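You operate a simulated robot arm through the tools that you are given. There is no shell and no other tool. Be economical: measure what you need, move in short steps, check, and stop when the job is done.

You run a simulated two-armed robot. Do the job below in one go: nothing can be reset, and whatever is moved stays where it is left.

## Task
Start up the chuck air for the job card's wall and open the jaws.
Fine: guard shut before you unlock and open the air valve; pressure by the chart; jaw speed lever to 2 before the jaws move; hands clear of them.

Only the result counts: the job must be done as asked and must still hold three seconds after the hand-in. Knocking over, shifting, dropping, spilling or breaking anything else fails it.

## Robot
Two 7-joint arms with two-finger parallel grippers on one trunk, on a base that drives. Base frame: it is fixed to the floor where the robot stands at the start and does not move with it; the origin is under the middle of the robot, x ahead of it, y to its left, z up. Units: m, rad, N and s.
The left shoulder is at the start at [0.05, 0.158, 1.183], the right one opposite. With the tool pointing down near the work surface each hand reaches from about 0.1 to 0.62 m from the robot's upright axis, wherever it stands, measured 20 degrees to its own side. Places, roughly: chuck air valve [0.2, 0.6, 1.1]; chuck brake lever [0.6, -0.4, 1.1]; chuck guard [0.8, -0.1, 1]; chuck handwheel [0.6, -0.4, 0.9]; gauge arm [0.8, -0.2, 1.2]; index pin [0.6, 0, 0.9]; jaw speed lever [0.3, -0.3, 0.6]; job card [0.7, 0.3, 1]; orange release lever [0.6, 0.1, 1]; rest lever [0.4, -0.3, 0.7]; white tube stop lever [0.6, 0.2, 0.9]. Payload 3.91 kg a hand.
The tool frame of a hand sits at the grasp point between the pads (the TCP): z along the fingers, y along the line on which they close. The tips reach 0.03 m beyond it. Largest opening 0.11 m; finger width 0.02, thickness 0.01; the body of the gripper, 0.048 by 0.112 m, starts 0.055 m behind the TCP.
Orientation is that of the tool frame in the base frame, as a unit quaternion [w, x, y, z]. With the fingers straight down and closing along the base's y, the tool's x points along the base's -x, its y along +y and its z along -z.

## Interface
- The arms move only by the tool jog_arm. It takes "left_plan", "right_plan" or both (then of equal length, played together; a hand with none holds still); each is one flat list of numbers, 6 for each row, row after row: the shift along the tool's x, y, z in units of 400 mm (1.0 is 400 mm), then the turn, a rotation vector about the tool's x, y, z in units of 45 degrees (1.0 is 45 degrees). In form: [x, y, z, ax, ay, az, x, y, z, ax, ay, az, ...]. A call has 1 to 10 rows; each row is the pose to reach, as a shift and turn from the pose commanded when the call began, along the tool's axes at that moment. "left_jaw" and "right_jaw" are, for a hand that has rows, the gripper command, from -1 (shut) to 1 (fully open), values between in proportion, set as the call begins (left out, the last holds). A call with a number of a shift or a turn outside -1 to 1 is refused whole. Rows are played at 5 a second. More than 0.05 m and 0.15 rad between two rows, or a gripper value outside its range, and nothing of the call is played. Where a pose cannot be reached the arm comes as near as it can. A force on the tool above 60 N (or 10 N above the force at the start of the call, whichever is more), or a blocked arm, ends the call early, and 0.2 s more pass. Each finger travels about 0.153 m/s and halts on what it meets, pressing with about 20 N; the grip force reading is that of the motor and also rises with nothing between the fingers. The clock runs only during rows and for 0.2 s after the last one: add rows that repeat a pose to give the fingers time. The reply holds the time, the measured pose of the TCP, the force on the tool along the base axes, the opening and the grip force, in the units named above and with some noise, with the torque about the TCP (base axes, N m) and any sound that the robot's microphone picked up.
- Cameras (640 x 400 px; columns grow to the right, rows downward): "scene" is now at [0.1169, 0.0488, 1.3383]; the picture's right is [0.54, -0.84, 0.00], its down [-0.34, -0.22, -0.91] and it looks along [0.77, 0.49, -0.40] (base axes); focal length 214 px, centre (320, 200). "left" rides on the left gripper at [0.072, -0.017, -0.103] in its tool frame; the picture's right is [0.23, 0.97, 0.00], its down [-0.76, 0.18, -0.62] and it looks along [-0.61, 0.14, 0.78] (tool axes); focal length 222 px, centre (320, 200). "right" rides on the right gripper at [0.072, 0.017, -0.103] in its tool frame; the picture's right is [-0.23, 0.97, 0.00], its down [-0.76, -0.18, -0.62] and it looks along [-0.61, -0.14, 0.78] (tool axes); focal length 222 px, centre (320, 200). There is no depth. A picture from a camera that has moved, and an enlarged one, comes with that camera's place and axes in the base frame and with its lens.
- capture(camera): a new picture of that camera. No time passes.
- slide_trunk(by): slides the trunk up (or, below 0, down) by that many m; the arms and the scene camera ride with it, the base frame stays. It gives what a move gives, with no picture.
- drive_base(legs): drives the robot by 1 to 6 legs, each [ahead, turn to the left] in m and rad, along the robot's own axes; the way and the turn of a leg run together, so that a leg with both is an arc; at most 1.5 m and 3.142 rad a leg. The arms and the cameras ride along, it lands a little off, and it stops where it bumps. It gives what a move gives.
- aim_head(pan, tilt): turns the head with the scene camera to pan (to the left, within 1.396 rad either way) and tilt (down, from -0.506 to 1.204), counted from straight ahead of the robot. It gives what a move gives.
- zoom(camera, box): a new picture of the part [left, top, right, bottom] of that camera's present view, enlarged. No time passes.
- close_job(): hands the job in; it is judged then, once.

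Go step by step. Nothing tells you exact positions but the pictures and the camera data: compare them with the known pose of the tool, close in by small moves and look again before you grip or let go. The budget is 120 turns and 108 pictures, counting those below and the enlarged ones. Unless the task says otherwise, let go and move clear before handing in, and close with one line.

The tools are called by a JSON object that holds its "name" and its "arguments". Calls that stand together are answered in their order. jog_arm: Moves the arms, as the interface text tells. Its arguments: {"type":"object","properties":{"left_plan":{"type":"array","items":{"type":"number"}},"left_jaw":{"type":"number"},"right_plan":{"type":"array","items":{"type":"number"}},"right_jaw":{"type":"number"}},"required":[]} The other tools are called the same way: slide_trunk (by) slides the trunk up or down; drive_base (legs) drives the base; aim_head (pan, tilt) turns the head that bears the scene camera; capture (camera) takes a picture; zoom (camera, box) takes an enlarged picture of a part of a camera's view; close_job () hands the job in.

At the start:

```text
time: 0.0
left_eef_pos: [0.2543, 0.3131, 1.3279]
left_ee_rot: [0.0, 0.0, 1.0, -0.001]
left_force: [0.7, 0.2, -1.0]
left_torque: [0.0, -0.01, 0.02]
left_width: 0.1099
left_gripper_force: 0.1
right_eef_pos: [0.2824, 0.0059, 1.3267]
right_ee_rot: [0.003, 0.007, 1.0, -0.004]
right_force: [20.5, 23.3, -38.4]
right_torque: [-3.24, -1.48, -2.72]
right_width: 0.11
right_gripper_force: 0.1
trunk travel left (down, up): [-0.425, 0.057]
robot x, y, heading: [0.0007, 0.0038, 0.001]
head pan, tilt: [0.618, 0.545]
```

scene: 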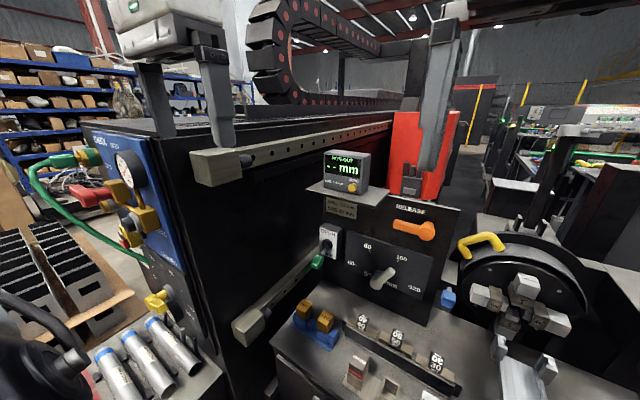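
right: 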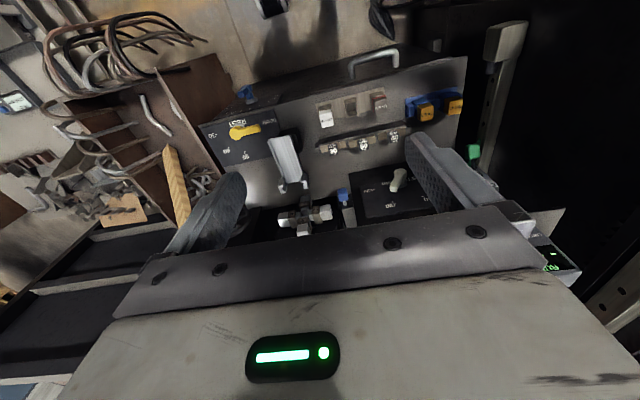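
left: 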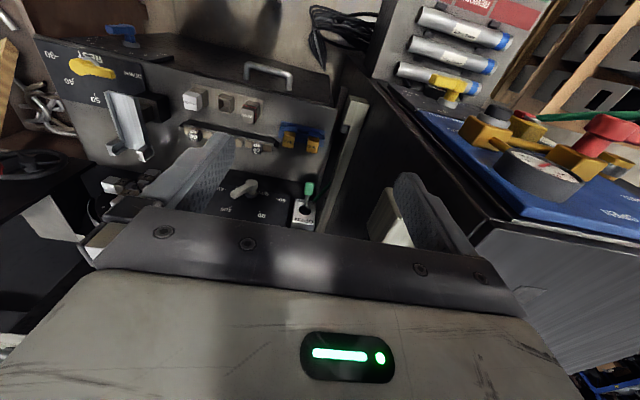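

I see a lathe-like machine: a blue air panel on the left, a control panel ahead and a chuck on the right. I'll look around before moving anything.

{"name": "zoom", "arguments": {"camera": "scene", "box": [0, 120, 240, 270]}}

{"name": "zoom", "arguments": {"camera": "scene", "box": [220, 140, 480, 303]}}

{"name": "aim_head", "arguments": {"pan": -0.3, "tilt": 0.6}}

{"name": "capture", "arguments": {"camera": "scene"}}

```text
2.67 times, centred on (120, 195) of scene
camera zoom: at [0.1169, 0.0488, 1.3383], right [0.54, -0.84, 0.0], down [-0.34, -0.22, -0.91], along [0.77, 0.49, -0.4], focal length 572 px, centre (853, 213)
```

zoom: 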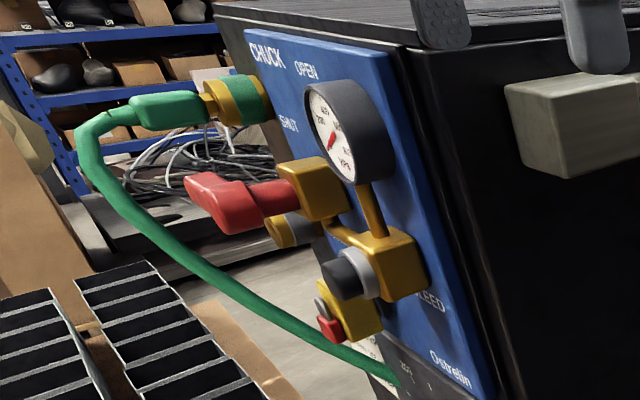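

```text
2.45 times, centred on (350, 222) of scene
camera zoom: at [0.1169, 0.0488, 1.3383], right [0.54, -0.84, 0.0], down [-0.34, -0.22, -0.91], along [0.77, 0.49, -0.4], focal length 526 px, centre (246, 147)
```

zoom: 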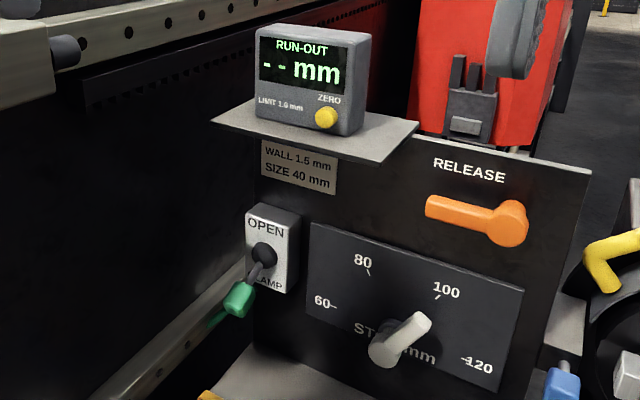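

```text
time: 1.2
left_eef_pos: [0.2539, 0.3131, 1.3273]
left_ee_rot: [0.0, 0.001, 1.0, 0.001]
left_force: [0.4, 0.6, 0.4]
left_torque: [0.01, -0.02, 0.04]
left_width: 0.1099
left_gripper_force: 0.0
right_eef_pos: [0.2859, 0.0034, 1.324]
right_ee_rot: [0.001, 0.008, 1.0, -0.004]
right_force: [53.3, -43.8, -15.6]
right_torque: [4.64, 4.47, 3.48]
right_width: 0.1098
right_gripper_force: 0.1
trunk travel left (down, up): [-0.425, 0.057]
robot x, y, heading: [-0.0014, 0.004, 0.002]
head pan, tilt: [-0.3, 0.6]
```

```text
102 pictures are left
camera scene: at [0.1291, -0.0173, 1.3328], right [-0.18, -0.98, 0.0], down [-0.45, 0.08, -0.89], along [0.88, -0.16, -0.46], focal length 214 px, centre (320, 200)
```

scene: 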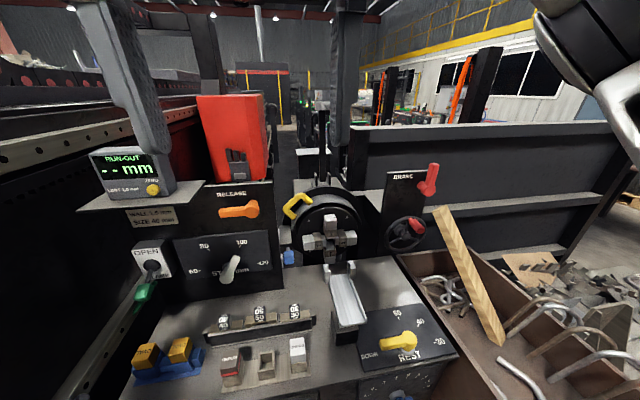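

The right wrist reads odd forces, so it is likely brushing the robot's own head. I'll move the right hand slightly to the right and look at the guard, the card and the chart.

{"name": "zoom", "arguments": {"camera": "scene", "box": [270, 160, 470, 285]}}

{"name": "jog_arm", "arguments": {"right_plan": [0, -0.1, 0, 0, 0, 0, 0, -0.2, 0, 0, 0, 0, 0, -0.3, 0, 0, 0, 0, 0, -0.4, 0, 0, 0, 0, 0, -0.5, 0, 0, 0, 0]}}

{"name": "aim_head", "arguments": {"pan": -0.4, "tilt": 1.15}}

{"name": "capture", "arguments": {"camera": "scene"}}

```text
3.20 times, centred on (370, 222) of scene
camera zoom: at [0.1291, -0.0173, 1.3328], right [-0.18, -0.98, 0.0], down [-0.45, 0.08, -0.89], along [0.88, -0.16, -0.46], focal length 686 px, centre (160, 128)
```

zoom: 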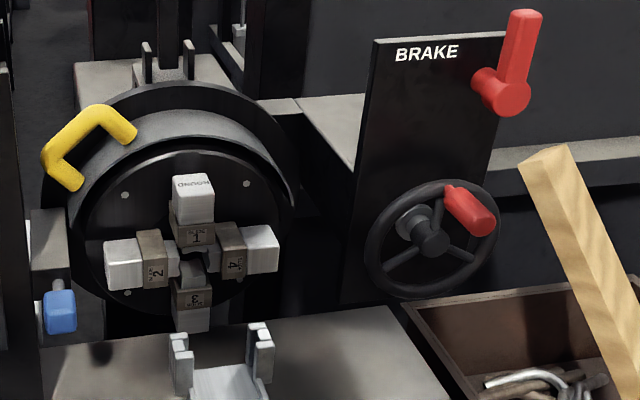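

```text
time: 2.4
left_eef_pos: [0.2542, 0.3139, 1.3279]
left_ee_rot: [-0.001, 0.0, 1.0, 0.001]
left_force: [-0.3, -0.4, -0.5]
left_torque: [0.03, 0.0, 0.0]
left_width: 0.1099
left_gripper_force: 0.1
right_eef_pos: [0.2782, -0.1952, 1.3279]
right_ee_rot: [0.003, 0.006, 1.0, -0.003]
right_force: [1.1, -0.9, 0.5]
right_torque: [0.01, -0.01, -0.01]
right_width: 0.1098
right_gripper_force: 0.0
trunk travel left (down, up): [-0.425, 0.057]
robot x, y, heading: [0.0023, -0.0008, 0.002]
head pan, tilt: [-0.3, 0.6]
```

```text
time: 3.4
left_eef_pos: [0.2548, 0.3144, 1.3282]
left_ee_rot: [0.001, 0.001, 1.0, 0.0]
left_force: [0.2, 0.0, -0.4]
left_torque: [-0.01, -0.03, 0.0]
left_width: 0.1099
left_gripper_force: 0.0
right_eef_pos: [0.2797, -0.1933, 1.3295]
right_ee_rot: [0.004, 0.007, 1.0, -0.004]
right_force: [-0.3, -0.5, -0.3]
right_torque: [0.0, -0.02, -0.01]
right_width: 0.1101
right_gripper_force: 0.1
trunk travel left (down, up): [-0.425, 0.057]
robot x, y, heading: [-0.0, -0.0033, 0.001]
head pan, tilt: [-0.4, 1.15]
```

```text
100 pictures are left
camera scene: at [0.0941, -0.0243, 1.2799], right [-0.39, -0.92, 0.0], down [-0.84, 0.35, -0.41], along [0.38, -0.16, -0.91], focal length 214 px, centre (320, 200)
```

scene: 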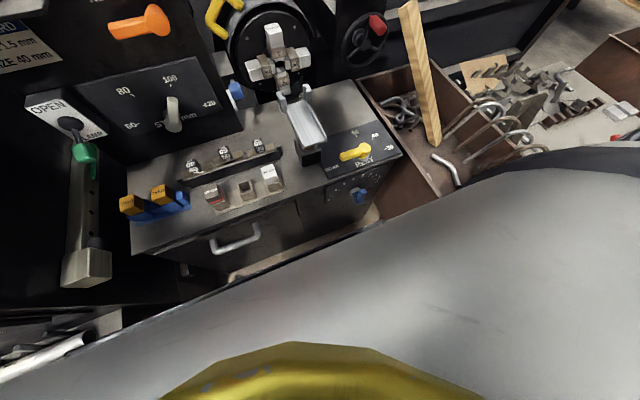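

The right hand is free of contact now. Next I zoom on the blue lever on the front face, which is probably jaw speed, and on the guard.

{"name": "zoom", "arguments": {"camera": "scene", "box": [300, 110, 420, 220]}}

{"name": "aim_head", "arguments": {"pan": 1.1, "tilt": 0.6}}

{"name": "capture", "arguments": {"camera": "scene"}}

```text
3.64 times, centred on (360, 165) of scene
camera zoom: at [0.0941, -0.0243, 1.2799], right [-0.39, -0.92, 0.0], down [-0.84, 0.35, -0.41], along [0.38, -0.16, -0.91], focal length 780 px, centre (174, 327)
```

zoom: 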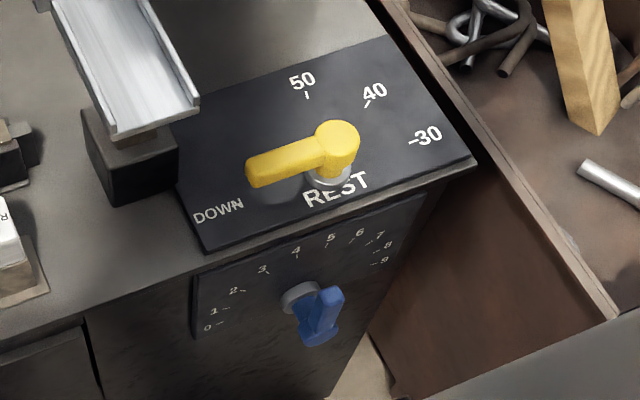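

```text
time: 5.0
left_eef_pos: [0.2553, 0.3136, 1.3272]
left_ee_rot: [-0.001, 0.0, 1.0, 0.0]
left_force: [0.0, -0.1, 1.1]
left_torque: [0.0, 0.0, -0.06]
left_width: 0.11
left_gripper_force: 0.1
right_eef_pos: [0.2803, -0.1926, 1.3271]
right_ee_rot: [0.003, 0.008, 1.0, -0.003]
right_force: [0.2, -0.2, -0.5]
right_torque: [-0.04, 0.02, 0.0]
right_width: 0.11
right_gripper_force: 0.1
trunk travel left (down, up): [-0.425, 0.057]
robot x, y, heading: [-0.0007, 0.0014, -0.003]
head pan, tilt: [1.1, 0.6]
```

```text
98 pictures are left
camera scene: at [0.0793, 0.0775, 1.3216], right [0.89, -0.45, 0.0], down [-0.26, -0.5, -0.82], along [0.38, 0.73, -0.57], focal length 214 px, centre (320, 200)
```

scene: 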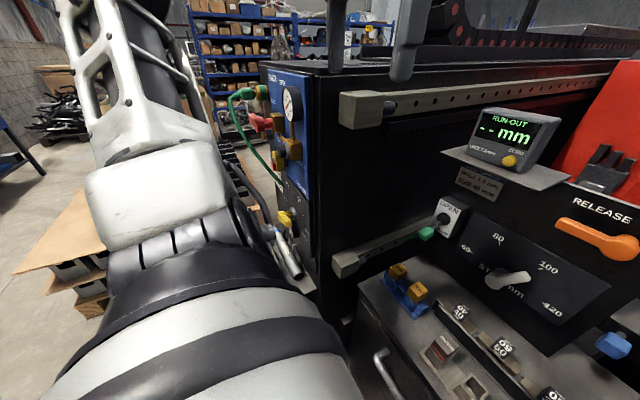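

The blue panel faces back towards -x to the left of the robot. I'll zoom on it and on the job card.

{"name": "zoom", "arguments": {"camera": "scene", "box": [220, 60, 340, 240]}}

{"name": "zoom", "arguments": {"camera": "scene", "box": [430, 100, 560, 280]}}

{"name": "aim_head", "arguments": {"pan": 1.396, "tilt": 0.9}}

{"name": "capture", "arguments": {"camera": "scene"}}

{"name": "aim_head", "arguments": {"pan": -1.39, "tilt": 0.8}}

{"name": "capture", "arguments": {"camera": "scene"}}

```text
2.22 times, centred on (280, 150) of scene
camera zoom: at [0.0793, 0.0775, 1.3216], right [0.89, -0.45, 0.0], down [-0.26, -0.5, -0.82], along [0.38, 0.73, -0.57], focal length 477 px, centre (409, 311)
```

zoom: 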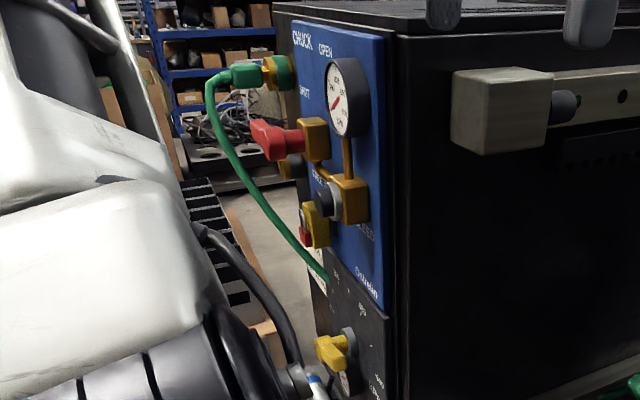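

```text
2.22 times, centred on (495, 190) of scene
camera zoom: at [0.0793, 0.0775, 1.3216], right [0.89, -0.45, 0.0], down [-0.26, -0.5, -0.82], along [0.38, 0.73, -0.57], focal length 477 px, centre (-69, 222)
```

zoom: 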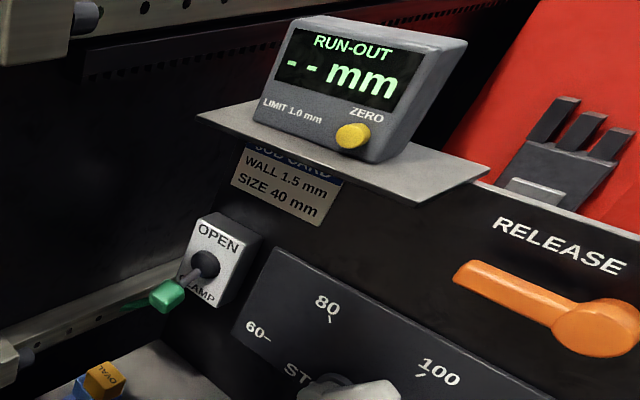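

```text
time: 5.8
left_eef_pos: [0.2544, 0.3134, 1.3283]
left_ee_rot: [0.0, 0.0, 1.0, 0.0]
left_force: [-0.1, -0.4, 0.2]
left_torque: [0.02, 0.0, 0.0]
left_width: 0.1101
left_gripper_force: 0.1
right_eef_pos: [0.2809, -0.193, 1.3285]
right_ee_rot: [0.004, 0.007, 1.0, -0.003]
right_force: [-0.5, 0.1, 0.3]
right_torque: [0.03, -0.02, 0.0]
right_width: 0.1099
right_gripper_force: 0.0
trunk travel left (down, up): [-0.425, 0.057]
robot x, y, heading: [0.0014, -0.0026, -0.001]
head pan, tilt: [1.396, 0.901]
```

```text
95 pictures are left
camera scene: at [0.0523, 0.0732, 1.2968], right [0.98, -0.17, 0.0], down [-0.14, -0.77, -0.62], along [0.11, 0.61, -0.78], focal length 214 px, centre (320, 200)
```

scene: 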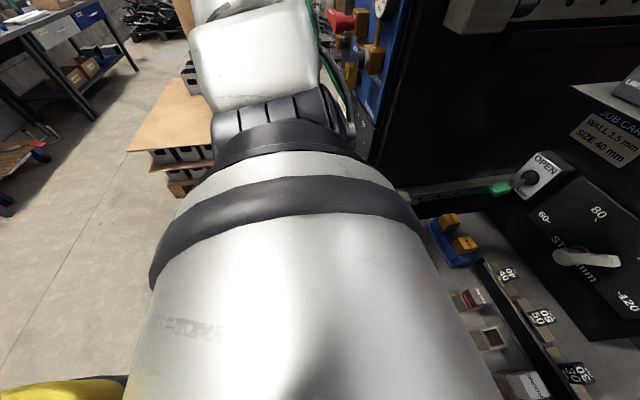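

```text
time: 8.2
left_eef_pos: [0.2531, 0.3139, 1.3278]
left_ee_rot: [0.0, 0.0, 1.0, -0.001]
left_force: [-0.3, -0.2, 0.0]
left_torque: [0.02, -0.01, 0.02]
left_width: 0.11
left_gripper_force: 0.0
right_eef_pos: [0.2809, -0.1955, 1.3284]
right_ee_rot: [0.003, 0.003, 1.0, 0.0]
right_force: [5.4, -57.7, 25.0]
right_torque: [7.13, 2.82, 4.63]
right_width: 0.11
right_gripper_force: 0.1
trunk travel left (down, up): [-0.425, 0.057]
robot x, y, heading: [-0.0009, 0.0022, -0.003]
head pan, tilt: [-1.389, 0.799]
```

```text
94 pictures are left
camera scene: at [0.0775, -0.0713, 1.3034], right [-0.88, -0.48, 0.0], down [-0.35, 0.64, -0.69], along [0.33, -0.6, -0.73], focal length 214 px, centre (320, 200)
```

scene: 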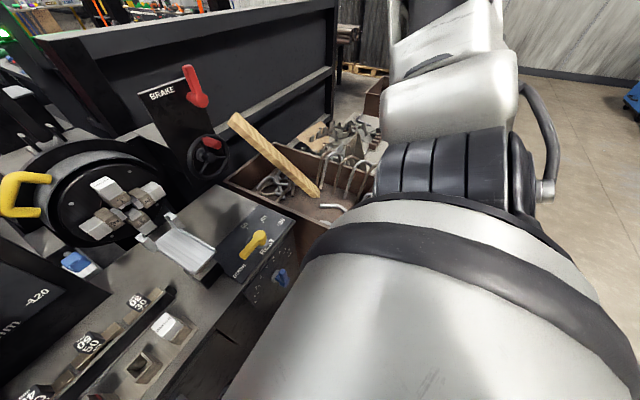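

Floor behind is open. I'll first get a close look at the guard, then back off to see the air panel from its front.

{"name": "aim_head", "arguments": {"pan": -0.15, "tilt": 0.5}}

{"name": "zoom", "arguments": {"camera": "scene", "box": [260, 130, 420, 260]}}

{"name": "drive_base", "arguments": {"legs": [[-0.6, 0]]}}

{"name": "aim_head", "arguments": {"pan": 0.6, "tilt": 0.3}}

{"name": "capture", "arguments": {"camera": "scene"}}

```text
time: 9.7
left_eef_pos: [0.2542, 0.3128, 1.3279]
left_ee_rot: [0.0, 0.0, 1.0, 0.0]
left_force: [-1.0, -0.7, 0.4]
left_torque: [0.0, 0.0, -0.01]
left_width: 0.11
left_gripper_force: 0.0
right_eef_pos: [0.2815, -0.1931, 1.3276]
right_ee_rot: [0.004, 0.007, 1.0, -0.004]
right_force: [-0.1, 0.6, 0.2]
right_torque: [-0.06, -0.02, -0.03]
right_width: 0.1098
right_gripper_force: 0.0
trunk travel left (down, up): [-0.425, 0.057]
robot x, y, heading: [0.0, 0.0023, -0.002]
head pan, tilt: [-0.15, 0.499]
```

```text
3.08 times, centred on (340, 195) of scene
camera zoom: at [0.1291, -0.0149, 1.3306], right [-0.15, -0.99, 0.0], down [-0.47, 0.07, -0.88], along [0.87, -0.13, -0.48], focal length 660 px, centre (258, 215)
```

zoom: 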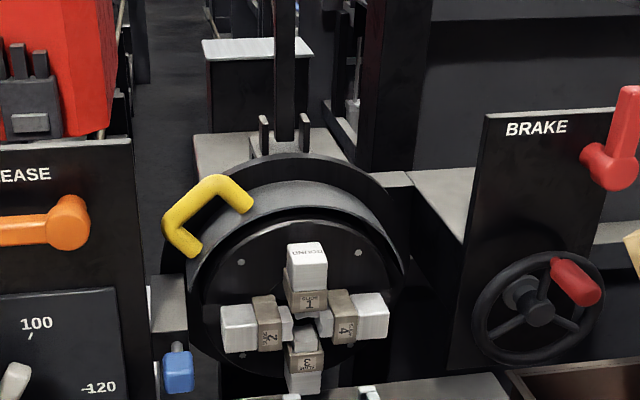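

```text
time: 13.1
left_eef_pos: [-0.3491, 0.3126, 1.3285]
left_ee_rot: [0.001, -0.002, 1.0, 0.001]
left_force: [0.1, 0.4, 0.0]
left_torque: [0.01, 0.0, -0.02]
left_width: 0.1102
left_gripper_force: 0.1
right_eef_pos: [-0.3206, -0.1939, 1.3276]
right_ee_rot: [0.004, 0.004, 1.0, -0.004]
right_force: [-1.5, 0.1, -0.1]
right_torque: [0.0, 0.0, 0.01]
right_width: 0.1099
right_gripper_force: 0.0
trunk travel left (down, up): [-0.425, 0.057]
robot x, y, heading: [-0.6019, -0.0009, 0.003]
head pan, tilt: [-0.15, 0.499]
```

```text
time: 14.2
left_eef_pos: [-0.3496, 0.3128, 1.328]
left_ee_rot: [0.0, -0.002, 1.0, 0.0]
left_force: [0.0, 0.3, -0.3]
left_torque: [-0.03, 0.02, -0.03]
left_width: 0.1099
left_gripper_force: 0.1
right_eef_pos: [-0.3204, -0.1935, 1.3268]
right_ee_rot: [0.003, 0.004, 1.0, -0.003]
right_force: [-0.7, -0.1, 0.3]
right_torque: [0.0, 0.0, -0.01]
right_width: 0.1099
right_gripper_force: 0.0
trunk travel left (down, up): [-0.425, 0.057]
robot x, y, heading: [-0.602, -0.0039, 0.009]
head pan, tilt: [0.6, 0.3]
```

```text
92 pictures are left
camera scene: at [-0.486, 0.0504, 1.349], right [0.57, -0.82, 0.0], down [-0.24, -0.17, -0.96], along [0.79, 0.54, -0.3], focal length 214 px, centre (320, 200)
```

scene: 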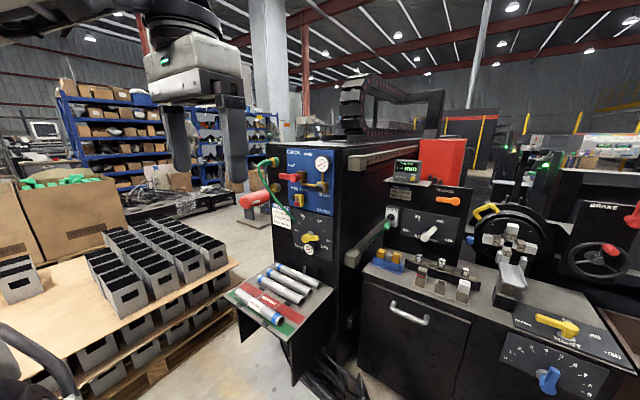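

{"name": "zoom", "arguments": {"camera": "scene", "box": [255, 140, 345, 265]}}

{"name": "zoom", "arguments": {"camera": "scene", "box": [480, 300, 630, 400]}}

{"name": "zoom", "arguments": {"camera": "scene", "box": [380, 150, 560, 270]}}

```text
3.20 times, centred on (300, 202) of scene
camera zoom: at [-0.486, 0.0504, 1.349], right [0.57, -0.82, 0.0], down [-0.24, -0.17, -0.96], along [0.79, 0.54, -0.3], focal length 686 px, centre (384, 192)
```

zoom: 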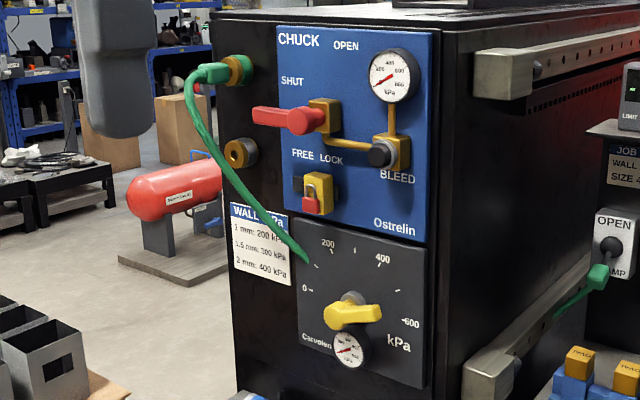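

```text
4.00 times, centred on (555, 350) of scene
camera zoom: at [-0.486, 0.0504, 1.349], right [0.57, -0.82, 0.0], down [-0.24, -0.17, -0.96], along [0.79, 0.54, -0.3], focal length 858 px, centre (-620, -400)
```

zoom: 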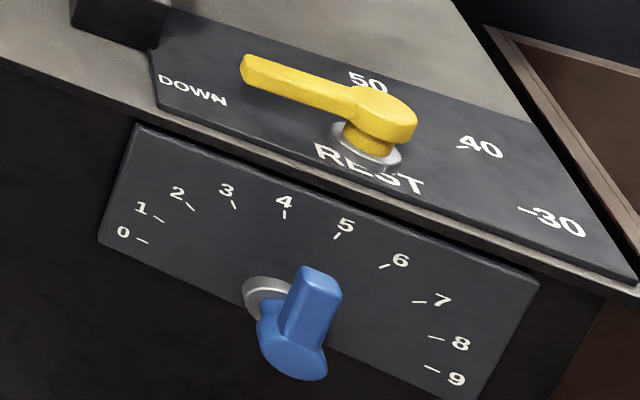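

```text
3.33 times, centred on (470, 210) of scene
camera zoom: at [-0.486, 0.0504, 1.349], right [0.57, -0.82, 0.0], down [-0.24, -0.17, -0.96], along [0.79, 0.54, -0.3], focal length 715 px, centre (-180, 167)
```

zoom: 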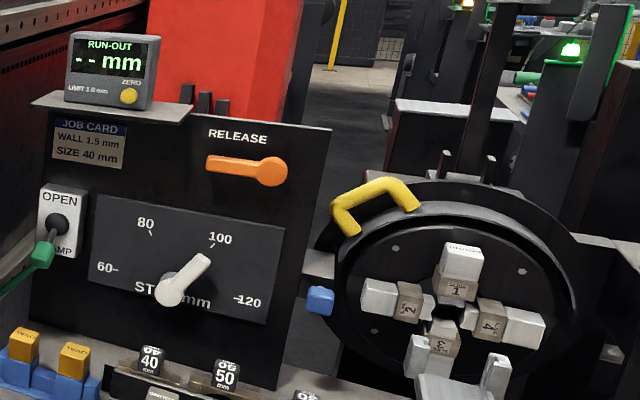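

The panel reads: valve lever at SHUT, slider at LOCK, regulator far right. The chart gives 1.5 mm as 300 kPa. I'll double-check the chart text and study how the guard moves.

{"name": "zoom", "arguments": {"camera": "scene", "box": [460, 185, 570, 255]}}

{"name": "zoom", "arguments": {"camera": "scene", "box": [268, 200, 332, 260]}}

{"name": "drive_base", "arguments": {"legs": [[0.6, 0]]}}

{"name": "aim_head", "arguments": {"pan": -0.15, "tilt": 0.5}}

{"name": "zoom", "arguments": {"camera": "scene", "box": [285, 155, 375, 225]}}

{"name": "capture", "arguments": {"camera": "left"}}

```text
5.71 times, centred on (515, 220) of scene
camera zoom: at [-0.486, 0.0504, 1.349], right [0.57, -0.82, 0.0], down [-0.24, -0.17, -0.96], along [0.79, 0.54, -0.3], focal length 1226 px, centre (-794, 86)
```

zoom: 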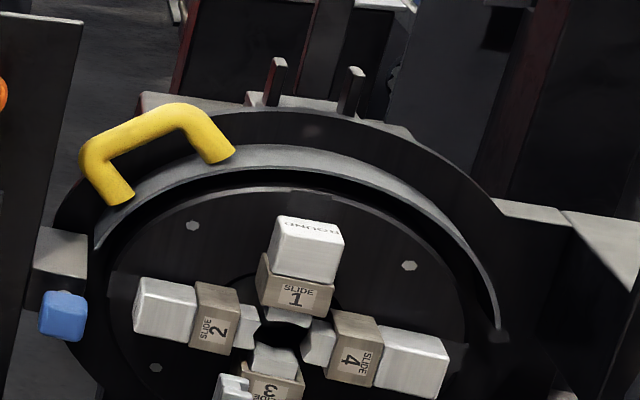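

```text
6.67 times, centred on (300, 230) of scene
camera zoom: at [-0.486, 0.0504, 1.349], right [0.57, -0.82, 0.0], down [-0.24, -0.17, -0.96], along [0.79, 0.54, -0.3], focal length 1430 px, centre (453, 0)
```

zoom: 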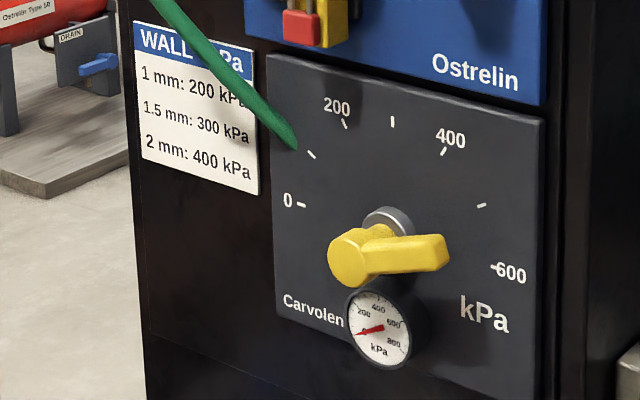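

```text
time: 17.6
left_eef_pos: [0.2568, 0.3171, 1.3272]
left_ee_rot: [0.0, -0.003, 1.0, -0.001]
left_force: [0.4, 0.9, -0.2]
left_torque: [-0.01, 0.04, 0.03]
left_width: 0.1098
left_gripper_force: 0.0
right_eef_pos: [0.2878, -0.1892, 1.3285]
right_ee_rot: [0.003, 0.004, 1.0, -0.004]
right_force: [0.3, 0.0, 0.1]
right_torque: [-0.05, 0.0, 0.0]
right_width: 0.1099
right_gripper_force: 0.0
trunk travel left (down, up): [-0.425, 0.057]
robot x, y, heading: [0.0032, 0.0041, 0.004]
head pan, tilt: [0.6, 0.3]
```

```text
time: 18.7
left_eef_pos: [0.256, 0.3163, 1.3282]
left_ee_rot: [0.0, -0.004, 1.0, 0.001]
left_force: [-0.1, -0.2, 0.5]
left_torque: [0.02, -0.02, 0.0]
left_width: 0.1099
left_gripper_force: 0.0
right_eef_pos: [0.2862, -0.1888, 1.3279]
right_ee_rot: [0.004, 0.004, 1.0, -0.004]
right_force: [-0.5, -0.2, -0.5]
right_torque: [-0.01, 0.02, -0.02]
right_width: 0.11
right_gripper_force: 0.0
trunk travel left (down, up): [-0.425, 0.057]
robot x, y, heading: [0.005, 0.0009, 0.008]
head pan, tilt: [-0.15, 0.499]
```

```text
5.71 times, centred on (330, 190) of scene
camera zoom: at [0.1331, -0.0114, 1.3307], right [-0.14, -0.99, 0.0], down [-0.47, 0.07, -0.88], along [0.87, -0.12, -0.48], focal length 1226 px, centre (263, 257)
```

zoom: 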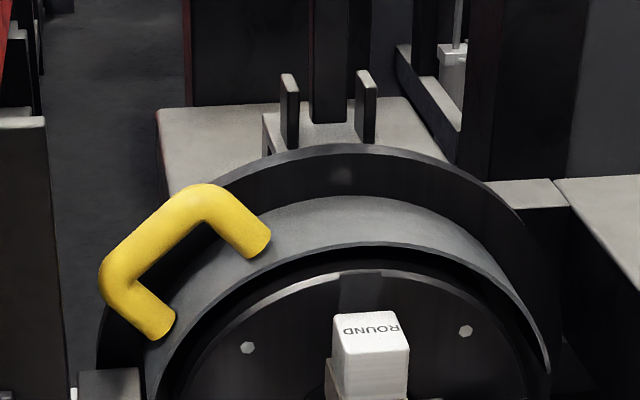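

```text
85 pictures are left
camera left: at [0.1839, 0.3001, 1.4308], right [-0.23, 0.97, 0.0], down [0.76, 0.18, 0.62], along [0.61, 0.15, -0.78], focal length 222 px, centre (320, 200)
```

left: 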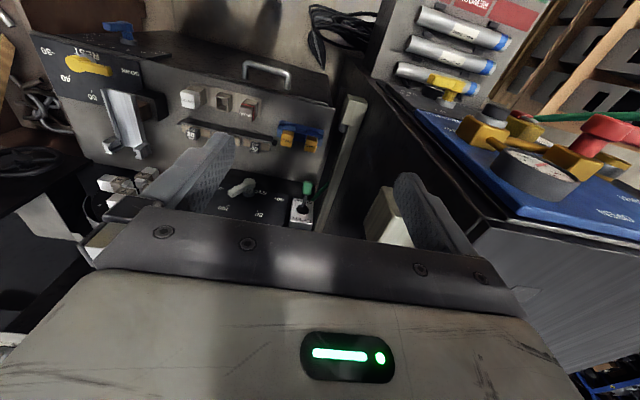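

The guard is a half hood around the chuck with a yellow bail at about 10–11 o'clock. I'll bring the right hand nearer for a top view of the hood and its mounting.

{"name": "jog_arm", "arguments": {"right_plan": [-0.1, 0.02, 0.02, 0, 0, 0, -0.2, 0.05, 0.05, 0, 0, 0, -0.3, 0.08, 0.08, 0, 0, 0, -0.4, 0.12, 0.12, 0, 0, 0, -0.5, 0.16, 0.16, 0, 0, 0, -0.6, 0.2, 0.2, 0, 0, 0, -0.66, 0.22, 0.2, 0, 0, 0]}}

{"name": "capture", "arguments": {"camera": "right"}}

{"name": "capture", "arguments": {"camera": "scene"}}

```text
time: 20.3
left_eef_pos: [0.2557, 0.3176, 1.3268]
left_ee_rot: [-0.001, -0.004, 1.0, 0.001]
left_force: [0.1, 0.2, -0.2]
left_torque: [0.01, -0.02, 0.04]
left_width: 0.1104
left_gripper_force: 0.0
right_eef_pos: [0.5538, -0.104, 1.2496]
right_ee_rot: [0.004, 0.003, 1.0, -0.004]
right_force: [0.0, 0.3, -0.7]
right_torque: [-0.01, -0.01, 0.0]
right_width: 0.1098
right_gripper_force: 0.0
trunk travel left (down, up): [-0.425, 0.057]
robot x, y, heading: [0.0016, 0.0029, 0.006]
head pan, tilt: [-0.15, 0.499]
```

```text
84 pictures are left
camera right: at [0.4807, -0.0845, 1.3509], right [0.23, 0.97, -0.01], down [0.76, -0.18, 0.63], along [0.61, -0.15, -0.78], focal length 222 px, centre (320, 200)
```

right: 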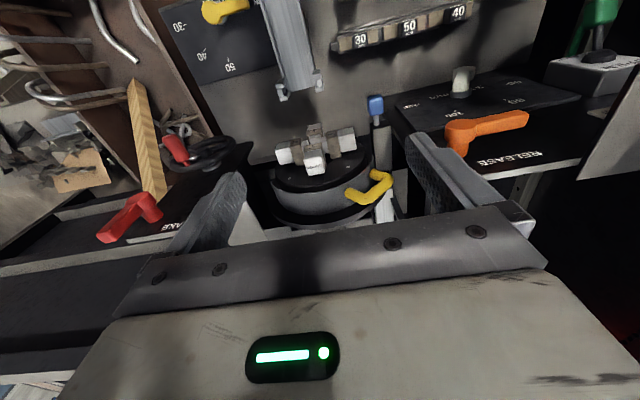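

```text
83 pictures are left
camera scene: at [0.1331, -0.0107, 1.3307], right [-0.14, -0.99, 0.0], down [-0.47, 0.07, -0.88], along [0.87, -0.12, -0.48], focal length 214 px, centre (320, 200)
```

scene: 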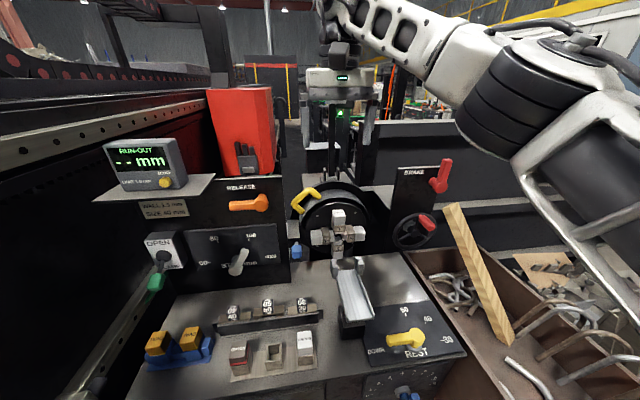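

{"name": "zoom", "arguments": {"camera": "right", "box": [250, 110, 430, 230]}}

```text
3.33 times, centred on (340, 170) of right
camera zoom: at [0.4807, -0.0845, 1.3509], right [0.23, 0.97, -0.01], down [0.76, -0.18, 0.63], along [0.61, -0.15, -0.78], focal length 740 px, centre (253, 300)
```

zoom: 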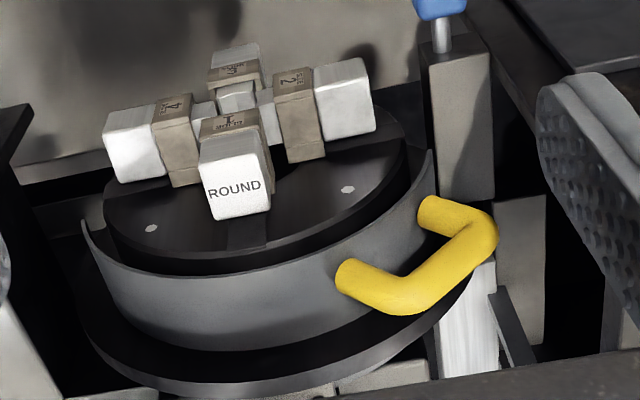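

The hood sits behind the jaws and its band surrounds only the chuck body, so I expect it slides forward (-x) to cover the jaws. I'll turn the right hand so the fingers straddle the bail's crossbar, in three equal turns.

{"name": "jog_arm", "arguments": {"right_plan": [0, 0, 0, 0.067, -0.012, -0.153, 0, 0, 0, 0.134, -0.023, -0.307, 0, 0, 0, 0.202, -0.035, -0.46, 0, 0, 0, 0.269, -0.046, -0.613, 0, 0, 0, 0.336, -0.058, -0.767], "right_jaw": 0.0}}

{"name": "jog_arm", "arguments": {"right_plan": [0, 0, 0, 0.067, -0.012, -0.153, 0, 0, 0, 0.134, -0.023, -0.307, 0, 0, 0, 0.202, -0.035, -0.46, 0, 0, 0, 0.269, -0.046, -0.613, 0, 0, 0, 0.336, -0.058, -0.767]}}

{"name": "jog_arm", "arguments": {"right_plan": [0, 0, 0, 0.067, -0.012, -0.153, 0, 0, 0, 0.134, -0.023, -0.307, 0, 0, 0, 0.202, -0.035, -0.46, 0, 0, 0, 0.269, -0.046, -0.613, 0, 0, 0, 0.336, -0.058, -0.767]}}

{"name": "capture", "arguments": {"camera": "right"}}

{"name": "capture", "arguments": {"camera": "scene"}}

```text
time: 21.5
left_eef_pos: [0.2549, 0.3152, 1.3279]
left_ee_rot: [0.0, -0.004, 1.0, 0.001]
left_force: [0.1, -1.0, 0.4]
left_torque: [0.0, 0.01, 0.01]
left_width: 0.1104
left_gripper_force: 0.1
right_eef_pos: [0.5354, -0.116, 1.2433]
right_ee_rot: [0.026, -0.293, 0.947, -0.133]
right_force: [0.1, 0.1, -0.3]
right_torque: [0.03, 0.02, -0.02]
right_width: 0.0548
right_gripper_force: 0.0
right hand out of reach, approached as far as the arm can: row 5
trunk travel left (down, up): [-0.425, 0.057]
robot x, y, heading: [0.0046, 0.0024, 0.008]
head pan, tilt: [-0.15, 0.499]
```

```text
time: 22.7
left_eef_pos: [0.2563, 0.3166, 1.3282]
left_ee_rot: [0.0, -0.003, 1.0, 0.001]
left_force: [-0.3, -0.5, 0.7]
left_torque: [0.02, -0.01, -0.04]
left_width: 0.1099
left_gripper_force: 0.1
right_eef_pos: [0.4385, -0.0997, 1.2046]
right_ee_rot: [0.043, -0.517, 0.821, -0.237]
right_force: [0.1, 0.1, 0.4]
right_torque: [0.04, -0.03, 0.02]
right_width: 0.0551
right_gripper_force: 0.0
right hand out of reach, approached as far as the arm can: row 1, 2, 3, 4, 5
trunk travel left (down, up): [-0.425, 0.057]
robot x, y, heading: [0.0088, 0.0026, 0.01]
head pan, tilt: [-0.15, 0.499]
```

```text
time: 23.9
left_eef_pos: [0.2549, 0.3179, 1.3281]
left_ee_rot: [-0.001, -0.005, 1.0, 0.0]
left_force: [0.0, 1.0, 0.3]
left_torque: [-0.02, -0.02, 0.02]
left_width: 0.1101
left_gripper_force: 0.1
right_eef_pos: [0.3659, -0.092, 1.1202]
right_ee_rot: [-0.086, 0.695, -0.617, 0.359]
right_force: [-0.5, -0.3, 0.5]
right_torque: [-0.02, 0.0, -0.02]
right_width: 0.055
right_gripper_force: 0.0
right hand out of reach, approached as far as the arm can: row 1, 2, 3, 4, 5
trunk travel left (down, up): [-0.425, 0.057]
robot x, y, heading: [0.0037, 0.0027, 0.002]
head pan, tilt: [-0.15, 0.499]
```

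```text
81 pictures are left
camera right: at [0.2892, -0.1263, 1.2142], right [-0.77, -0.01, -0.64], down [-0.22, 0.94, 0.25], along [0.6, 0.34, -0.73], focal length 222 px, centre (320, 200)
```

right: 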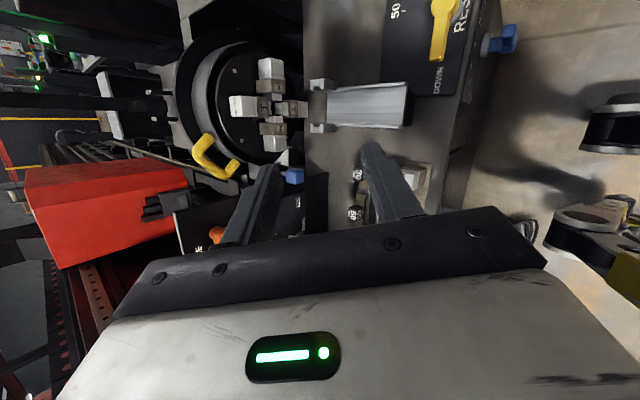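

```text
80 pictures are left
camera scene: at [0.1325, -0.0105, 1.3307], right [-0.14, -0.99, 0.0], down [-0.47, 0.07, -0.88], along [0.87, -0.12, -0.48], focal length 214 px, centre (320, 200)
```

scene: 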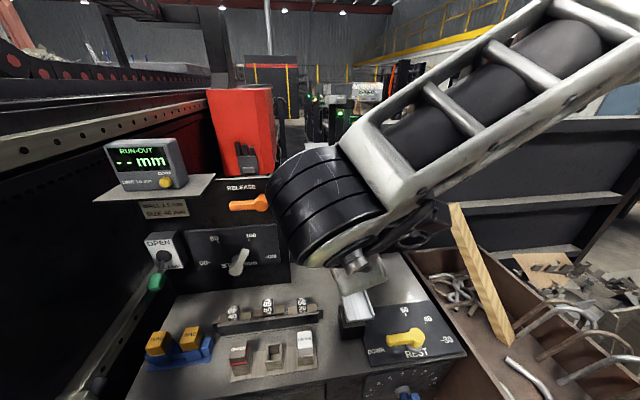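

The arm couldn't hold that yaw at full reach. I'll point the fingers more forward, a natural reaching posture with the pinch across the bail, and see how reach improves.

{"name": "jog_arm", "arguments": {"right_plan": [0, 0, 0, 0.124, 0.075, -0.02, 0, 0, 0, 0.248, 0.15, -0.04, 0, 0, 0, 0.372, 0.226, -0.06, 0, 0, 0, 0.496, 0.3, -0.083, 0, 0, 0, 0.62, 0.376, -0.104, 0, 0, 0, 0.62, 0.376, -0.104, 0, 0, 0, 0.62, 0.376, -0.104]}}

{"name": "capture", "arguments": {"camera": "scene"}}

```text
time: 25.5
left_eef_pos: [0.2561, 0.3165, 1.3291]
left_ee_rot: [0.0, -0.003, 1.0, 0.0]
left_force: [-0.1, -0.1, -0.8]
left_torque: [0.0, -0.02, 0.0]
left_width: 0.1099
left_gripper_force: 0.1
right_eef_pos: [0.3673, -0.0921, 1.122]
right_ee_rot: [-0.145, 0.618, -0.491, 0.597]
right_force: [0.1, 0.5, -0.2]
right_torque: [-0.02, 0.0, -0.01]
right_width: 0.0551
right_gripper_force: 0.0
trunk travel left (down, up): [-0.425, 0.057]
robot x, y, heading: [0.0061, 0.0038, 0.01]
head pan, tilt: [-0.15, 0.499]
```

```text
79 pictures are left
camera scene: at [0.1331, -0.0113, 1.3307], right [-0.14, -0.99, 0.0], down [-0.47, 0.07, -0.88], along [0.87, -0.12, -0.48], focal length 214 px, centre (320, 200)
```

scene: 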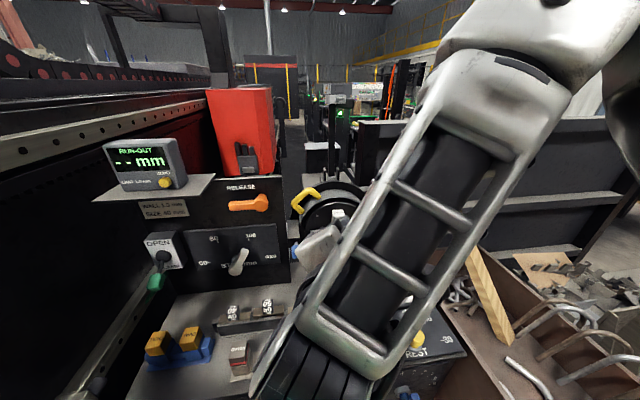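

Orientation now is close to what I want and reachable. I'll extend towards a point about 0.1 m short of the bail in two stages.

{"name": "jog_arm", "arguments": {"right_plan": [-0.05, -0.03, 0.08, 0, -0.03, -0.03, -0.1, -0.06, 0.16, 0.01, -0.06, -0.06, -0.16, -0.09, 0.25, 0.015, -0.1, -0.1, -0.21, -0.117, 0.335, 0.02, -0.13, -0.13, -0.26, -0.147, 0.41, 0.035, -0.185, -0.185, -0.315, -0.176, 0.5, 0.035, -0.185, -0.185]}}

{"name": "capture", "arguments": {"camera": "right"}}

{"name": "capture", "arguments": {"camera": "scene"}}

```text
time: 26.9
left_eef_pos: [0.2559, 0.3182, 1.3275]
left_ee_rot: [0.0, -0.004, 1.0, 0.0]
left_force: [-0.5, 1.1, -0.4]
left_torque: [0.0, 0.03, -0.02]
left_width: 0.1101
left_gripper_force: 0.0
right_eef_pos: [0.5698, -0.0502, 1.062]
right_ee_rot: [-0.144, 0.692, -0.425, 0.566]
right_force: [0.4, 0.1, 1.1]
right_torque: [-0.03, 0.01, 0.0]
right_width: 0.055
right_gripper_force: 0.0
right hand out of reach, approached as far as the arm can: row 6
trunk travel left (down, up): [-0.425, 0.057]
robot x, y, heading: [0.0059, 0.003, 0.01]
head pan, tilt: [-0.15, 0.499]
```

```text
78 pictures are left
camera right: at [0.4691, -0.0844, 1.1299], right [-0.41, -0.41, -0.81], down [-0.49, 0.85, -0.18], along [0.77, 0.32, -0.55], focal length 222 px, centre (320, 200)
```

right: 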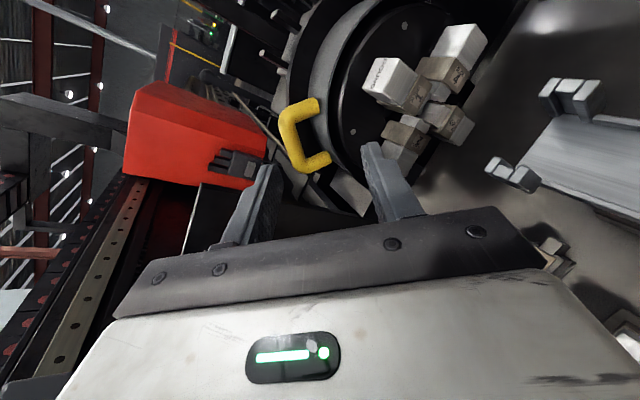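

```text
77 pictures are left
camera scene: at [0.1326, -0.0116, 1.3307], right [-0.14, -0.99, 0.0], down [-0.47, 0.07, -0.88], along [0.87, -0.12, -0.48], focal length 214 px, centre (320, 200)
```

scene: 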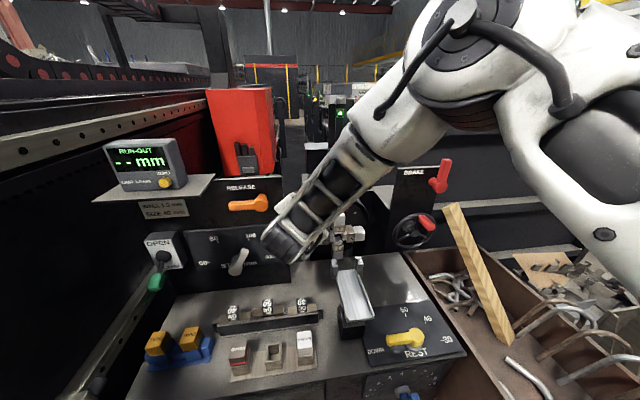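

This roll leaves the wrist cramped, so I'll retract a little and roll the hand 180° about its own axis to the opposite, more natural side.

{"name": "jog_arm", "arguments": {"right_plan": [0, 0, -0.1, 0, 0, 0.15, 0, 0, -0.2, 0, 0, 0.3, 0, 0, -0.3, 0, 0, 0.45, 0, 0, -0.35, 0, 0, 0.6, 0, 0, -0.35, 0, 0, 0.75, 0, 0, -0.35, 0, 0, 0.9, 0, 0, -0.35, 0, 0, 1.0]}}

{"name": "jog_arm", "arguments": {"right_plan": [0, 0, 0, 0, 0, 0.17, 0, 0, 0, 0, 0, 0.34, 0, 0, 0, 0, 0, 0.5, 0, 0, 0, 0, 0, 0.67, 0, 0, 0, 0, 0, 0.84, 0, 0, 0, 0, 0, 1.0]}}

{"name": "jog_arm", "arguments": {"right_plan": [0, 0, 0, 0, 0, 0.17, 0, 0, 0, 0, 0, 0.34, 0, 0, 0, 0, 0, 0.5, 0, 0, 0, 0, 0, 0.67, 0, 0, 0, 0, 0, 0.84, 0, 0, 0, 0, 0, 1.0]}}

{"name": "jog_arm", "arguments": {"right_plan": [0, 0, 0, 0, 0, 0.17, 0, 0, 0, 0, 0, 0.34, 0, 0, 0, 0, 0, 0.5, 0, 0, 0, 0, 0, 0.67, 0, 0, 0, 0, 0, 0.84, 0, 0, 0, 0, 0, 1.0]}}

{"name": "capture", "arguments": {"camera": "scene"}}

```text
time: 28.5
left_eef_pos: [0.2556, 0.3172, 1.3277]
left_ee_rot: [0.0, -0.005, 1.0, 0.0]
left_force: [-0.1, 0.6, 0.1]
left_torque: [0.03, 0.0, 0.02]
left_width: 0.1102
left_gripper_force: 0.0
right_eef_pos: [0.442, -0.0088, 1.1053]
right_ee_rot: [0.351, -0.474, 0.659, -0.467]
right_force: [0.1, 0.0, -0.2]
right_torque: [0.0, -0.01, 0.03]
right_width: 0.0551
right_gripper_force: 0.1
trunk travel left (down, up): [-0.425, 0.057]
robot x, y, heading: [0.0047, 0.001, 0.006]
head pan, tilt: [-0.15, 0.499]
```

```text
time: 29.9
left_eef_pos: [0.2562, 0.318, 1.3274]
left_ee_rot: [0.0, -0.004, 1.0, -0.001]
left_force: [-2.1, 0.1, 0.3]
left_torque: [0.0, 0.01, 0.01]
left_width: 0.11
left_gripper_force: 0.0
right_eef_pos: [0.443, -0.0085, 1.1052]
right_ee_rot: [0.503, -0.187, 0.79, -0.297]
right_force: [0.7, 0.8, -0.5]
right_torque: [0.01, -0.01, 0.0]
right_width: 0.055
right_gripper_force: 0.0
trunk travel left (down, up): [-0.425, 0.057]
robot x, y, heading: [0.0025, 0.0007, 0.0]
head pan, tilt: [-0.15, 0.499]
```

```text
time: 31.3
left_eef_pos: [0.2565, 0.3173, 1.3278]
left_ee_rot: [0.0, -0.003, 1.0, 0.0]
left_force: [0.5, -0.2, 0.4]
left_torque: [0.01, 0.03, 0.0]
left_width: 0.1098
left_gripper_force: 0.0
right_eef_pos: [0.4424, -0.0084, 1.1051]
right_ee_rot: [0.578, 0.13, 0.802, -0.082]
right_force: [-0.3, 0.0, -0.3]
right_torque: [-0.02, 0.02, 0.0]
right_width: 0.0553
right_gripper_force: 0.1
trunk travel left (down, up): [-0.425, 0.057]
robot x, y, heading: [0.0056, 0.0058, 0.003]
head pan, tilt: [-0.15, 0.499]
```

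```text
time: 32.7
left_eef_pos: [0.2563, 0.3183, 1.3282]
left_ee_rot: [0.0, -0.003, 1.0, 0.0]
left_force: [-0.4, -0.4, -0.9]
left_torque: [-0.02, -0.02, -0.01]
left_width: 0.1097
left_gripper_force: 0.0
right_eef_pos: [0.4425, -0.009, 1.1043]
right_ee_rot: [0.565, 0.426, 0.691, 0.145]
right_force: [0.4, 0.2, -0.3]
right_torque: [-0.02, 0.02, 0.0]
right_width: 0.055
right_gripper_force: 0.0
trunk travel left (down, up): [-0.425, 0.057]
robot x, y, heading: [0.0041, 0.0041, 0.003]
head pan, tilt: [-0.15, 0.499]
```

```text
76 pictures are left
camera scene: at [0.1331, -0.0115, 1.3307], right [-0.14, -0.99, 0.0], down [-0.47, 0.07, -0.88], along [0.87, -0.12, -0.48], focal length 214 px, centre (320, 200)
```

scene: 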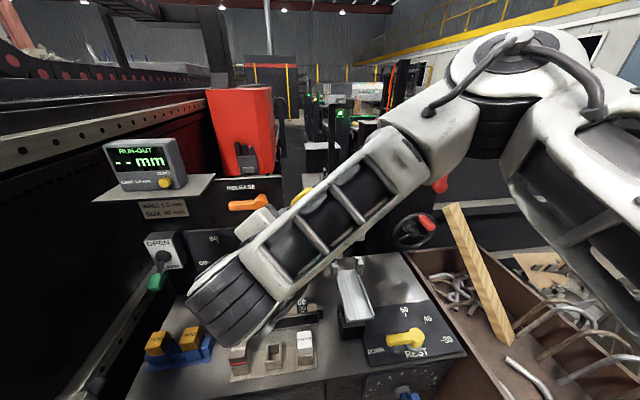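

The hand now has the desired frame. I'll extend to the pre-grasp point, about 0.1 m short of the bail.

{"name": "jog_arm", "arguments": {"right_plan": [0.016, 0.016, 0.1, 0, 0, 0, 0.032, 0.031, 0.2, 0, 0, 0, 0.048, 0.047, 0.3, 0, 0, 0, 0.063, 0.062, 0.4, 0, 0, 0, 0.079, 0.078, 0.5, 0, 0, 0, 0.095, 0.093, 0.6, 0, 0, 0]}}

{"name": "capture", "arguments": {"camera": "right"}}

{"name": "capture", "arguments": {"camera": "scene"}}

```text
time: 34.1
left_eef_pos: [0.2563, 0.3187, 1.3276]
left_ee_rot: [0.001, -0.003, 1.0, 0.0]
left_force: [1.0, -0.5, -0.3]
left_torque: [0.0, 0.02, 0.0]
left_width: 0.11
left_gripper_force: 0.1
right_eef_pos: [0.6759, -0.0233, 1.0276]
right_ee_rot: [0.565, 0.425, 0.692, 0.145]
right_force: [0.2, -0.4, -0.1]
right_torque: [-0.01, 0.01, 0.01]
right_width: 0.0544
right_gripper_force: 0.0
trunk travel left (down, up): [-0.425, 0.057]
robot x, y, heading: [0.0039, 0.0071, 0.008]
head pan, tilt: [-0.15, 0.499]
```

```text
75 pictures are left
camera right: at [0.5904, 0.0713, 1.023], right [0.41, 0.41, 0.81], down [-0.64, -0.5, 0.58], along [0.65, -0.76, 0.06], focal length 222 px, centre (320, 200)
```

right: 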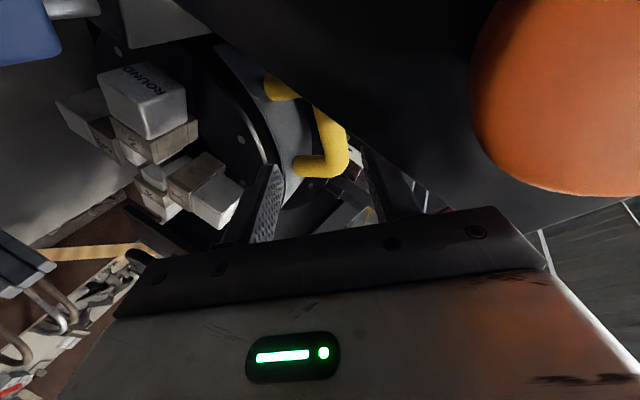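

```text
74 pictures are left
camera scene: at [0.1334, -0.0116, 1.3306], right [-0.14, -0.99, 0.0], down [-0.47, 0.07, -0.88], along [0.87, -0.12, -0.48], focal length 214 px, centre (320, 200)
```

scene: 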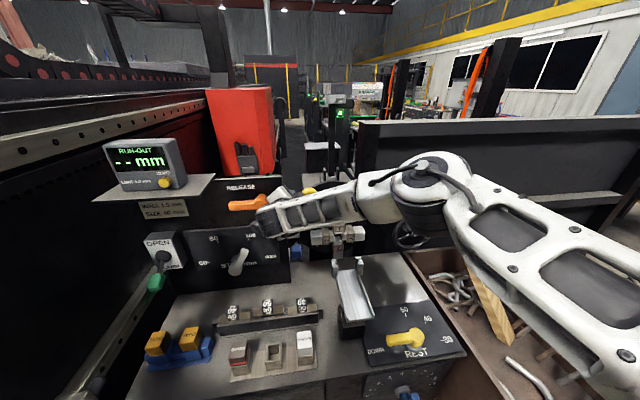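

The present path would bring the gripper too near the orange release lever. I'll back off and re-angle so the hand comes in from the right of that panel.

{"name": "jog_arm", "arguments": {"right_plan": [-0.055, -0.023, -0.06, 0, 0, 0, -0.11, -0.047, -0.118, 0, 0, 0, -0.165, -0.07, -0.176, 0, 0, 0, -0.165, -0.07, -0.176, -0.034, 0.13, -0.004, -0.165, -0.07, -0.176, -0.068, 0.258, -0.008, -0.165, -0.07, -0.176, -0.102, 0.387, -0.012, -0.165, -0.07, -0.176, -0.136, 0.515, -0.016], "right_jaw": -0.3}}

{"name": "capture", "arguments": {"camera": "right"}}

{"name": "zoom", "arguments": {"camera": "scene", "box": [220, 150, 400, 260]}}

```text
time: 35.7
left_eef_pos: [0.2565, 0.317, 1.3278]
left_ee_rot: [0.0, -0.003, 1.0, 0.0]
left_force: [0.7, 0.0, 0.9]
left_torque: [-0.02, -0.05, 0.02]
left_width: 0.1101
left_gripper_force: 0.2
right_eef_pos: [0.6001, -0.0717, 1.0755]
right_ee_rot: [0.437, 0.353, 0.785, 0.261]
right_force: [0.7, 1.1, -0.2]
right_torque: [0.04, -0.03, -0.01]
right_width: 0.0387
right_gripper_force: 0.0
trunk travel left (down, up): [-0.425, 0.057]
robot x, y, heading: [0.0015, 0.0007, 0.007]
head pan, tilt: [-0.15, 0.499]
```

```text
73 pictures are left
camera right: at [0.4888, -0.0141, 1.1003], right [0.4, 0.42, 0.81], down [-0.32, -0.77, 0.56], along [0.86, -0.48, -0.17], focal length 222 px, centre (320, 200)
```

right: 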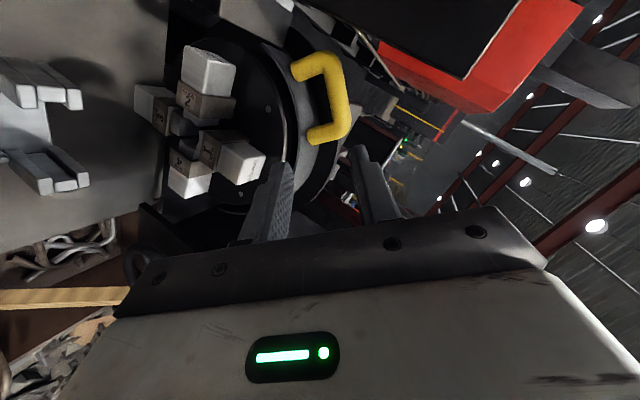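

```text
3.56 times, centred on (310, 205) of scene
camera zoom: at [0.133, -0.0118, 1.3307], right [-0.14, -0.99, 0.0], down [-0.47, 0.07, -0.88], along [0.87, -0.12, -0.48], focal length 763 px, centre (356, 182)
```

zoom: 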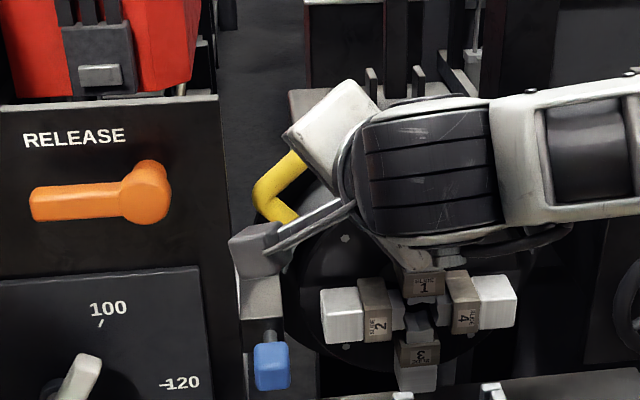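

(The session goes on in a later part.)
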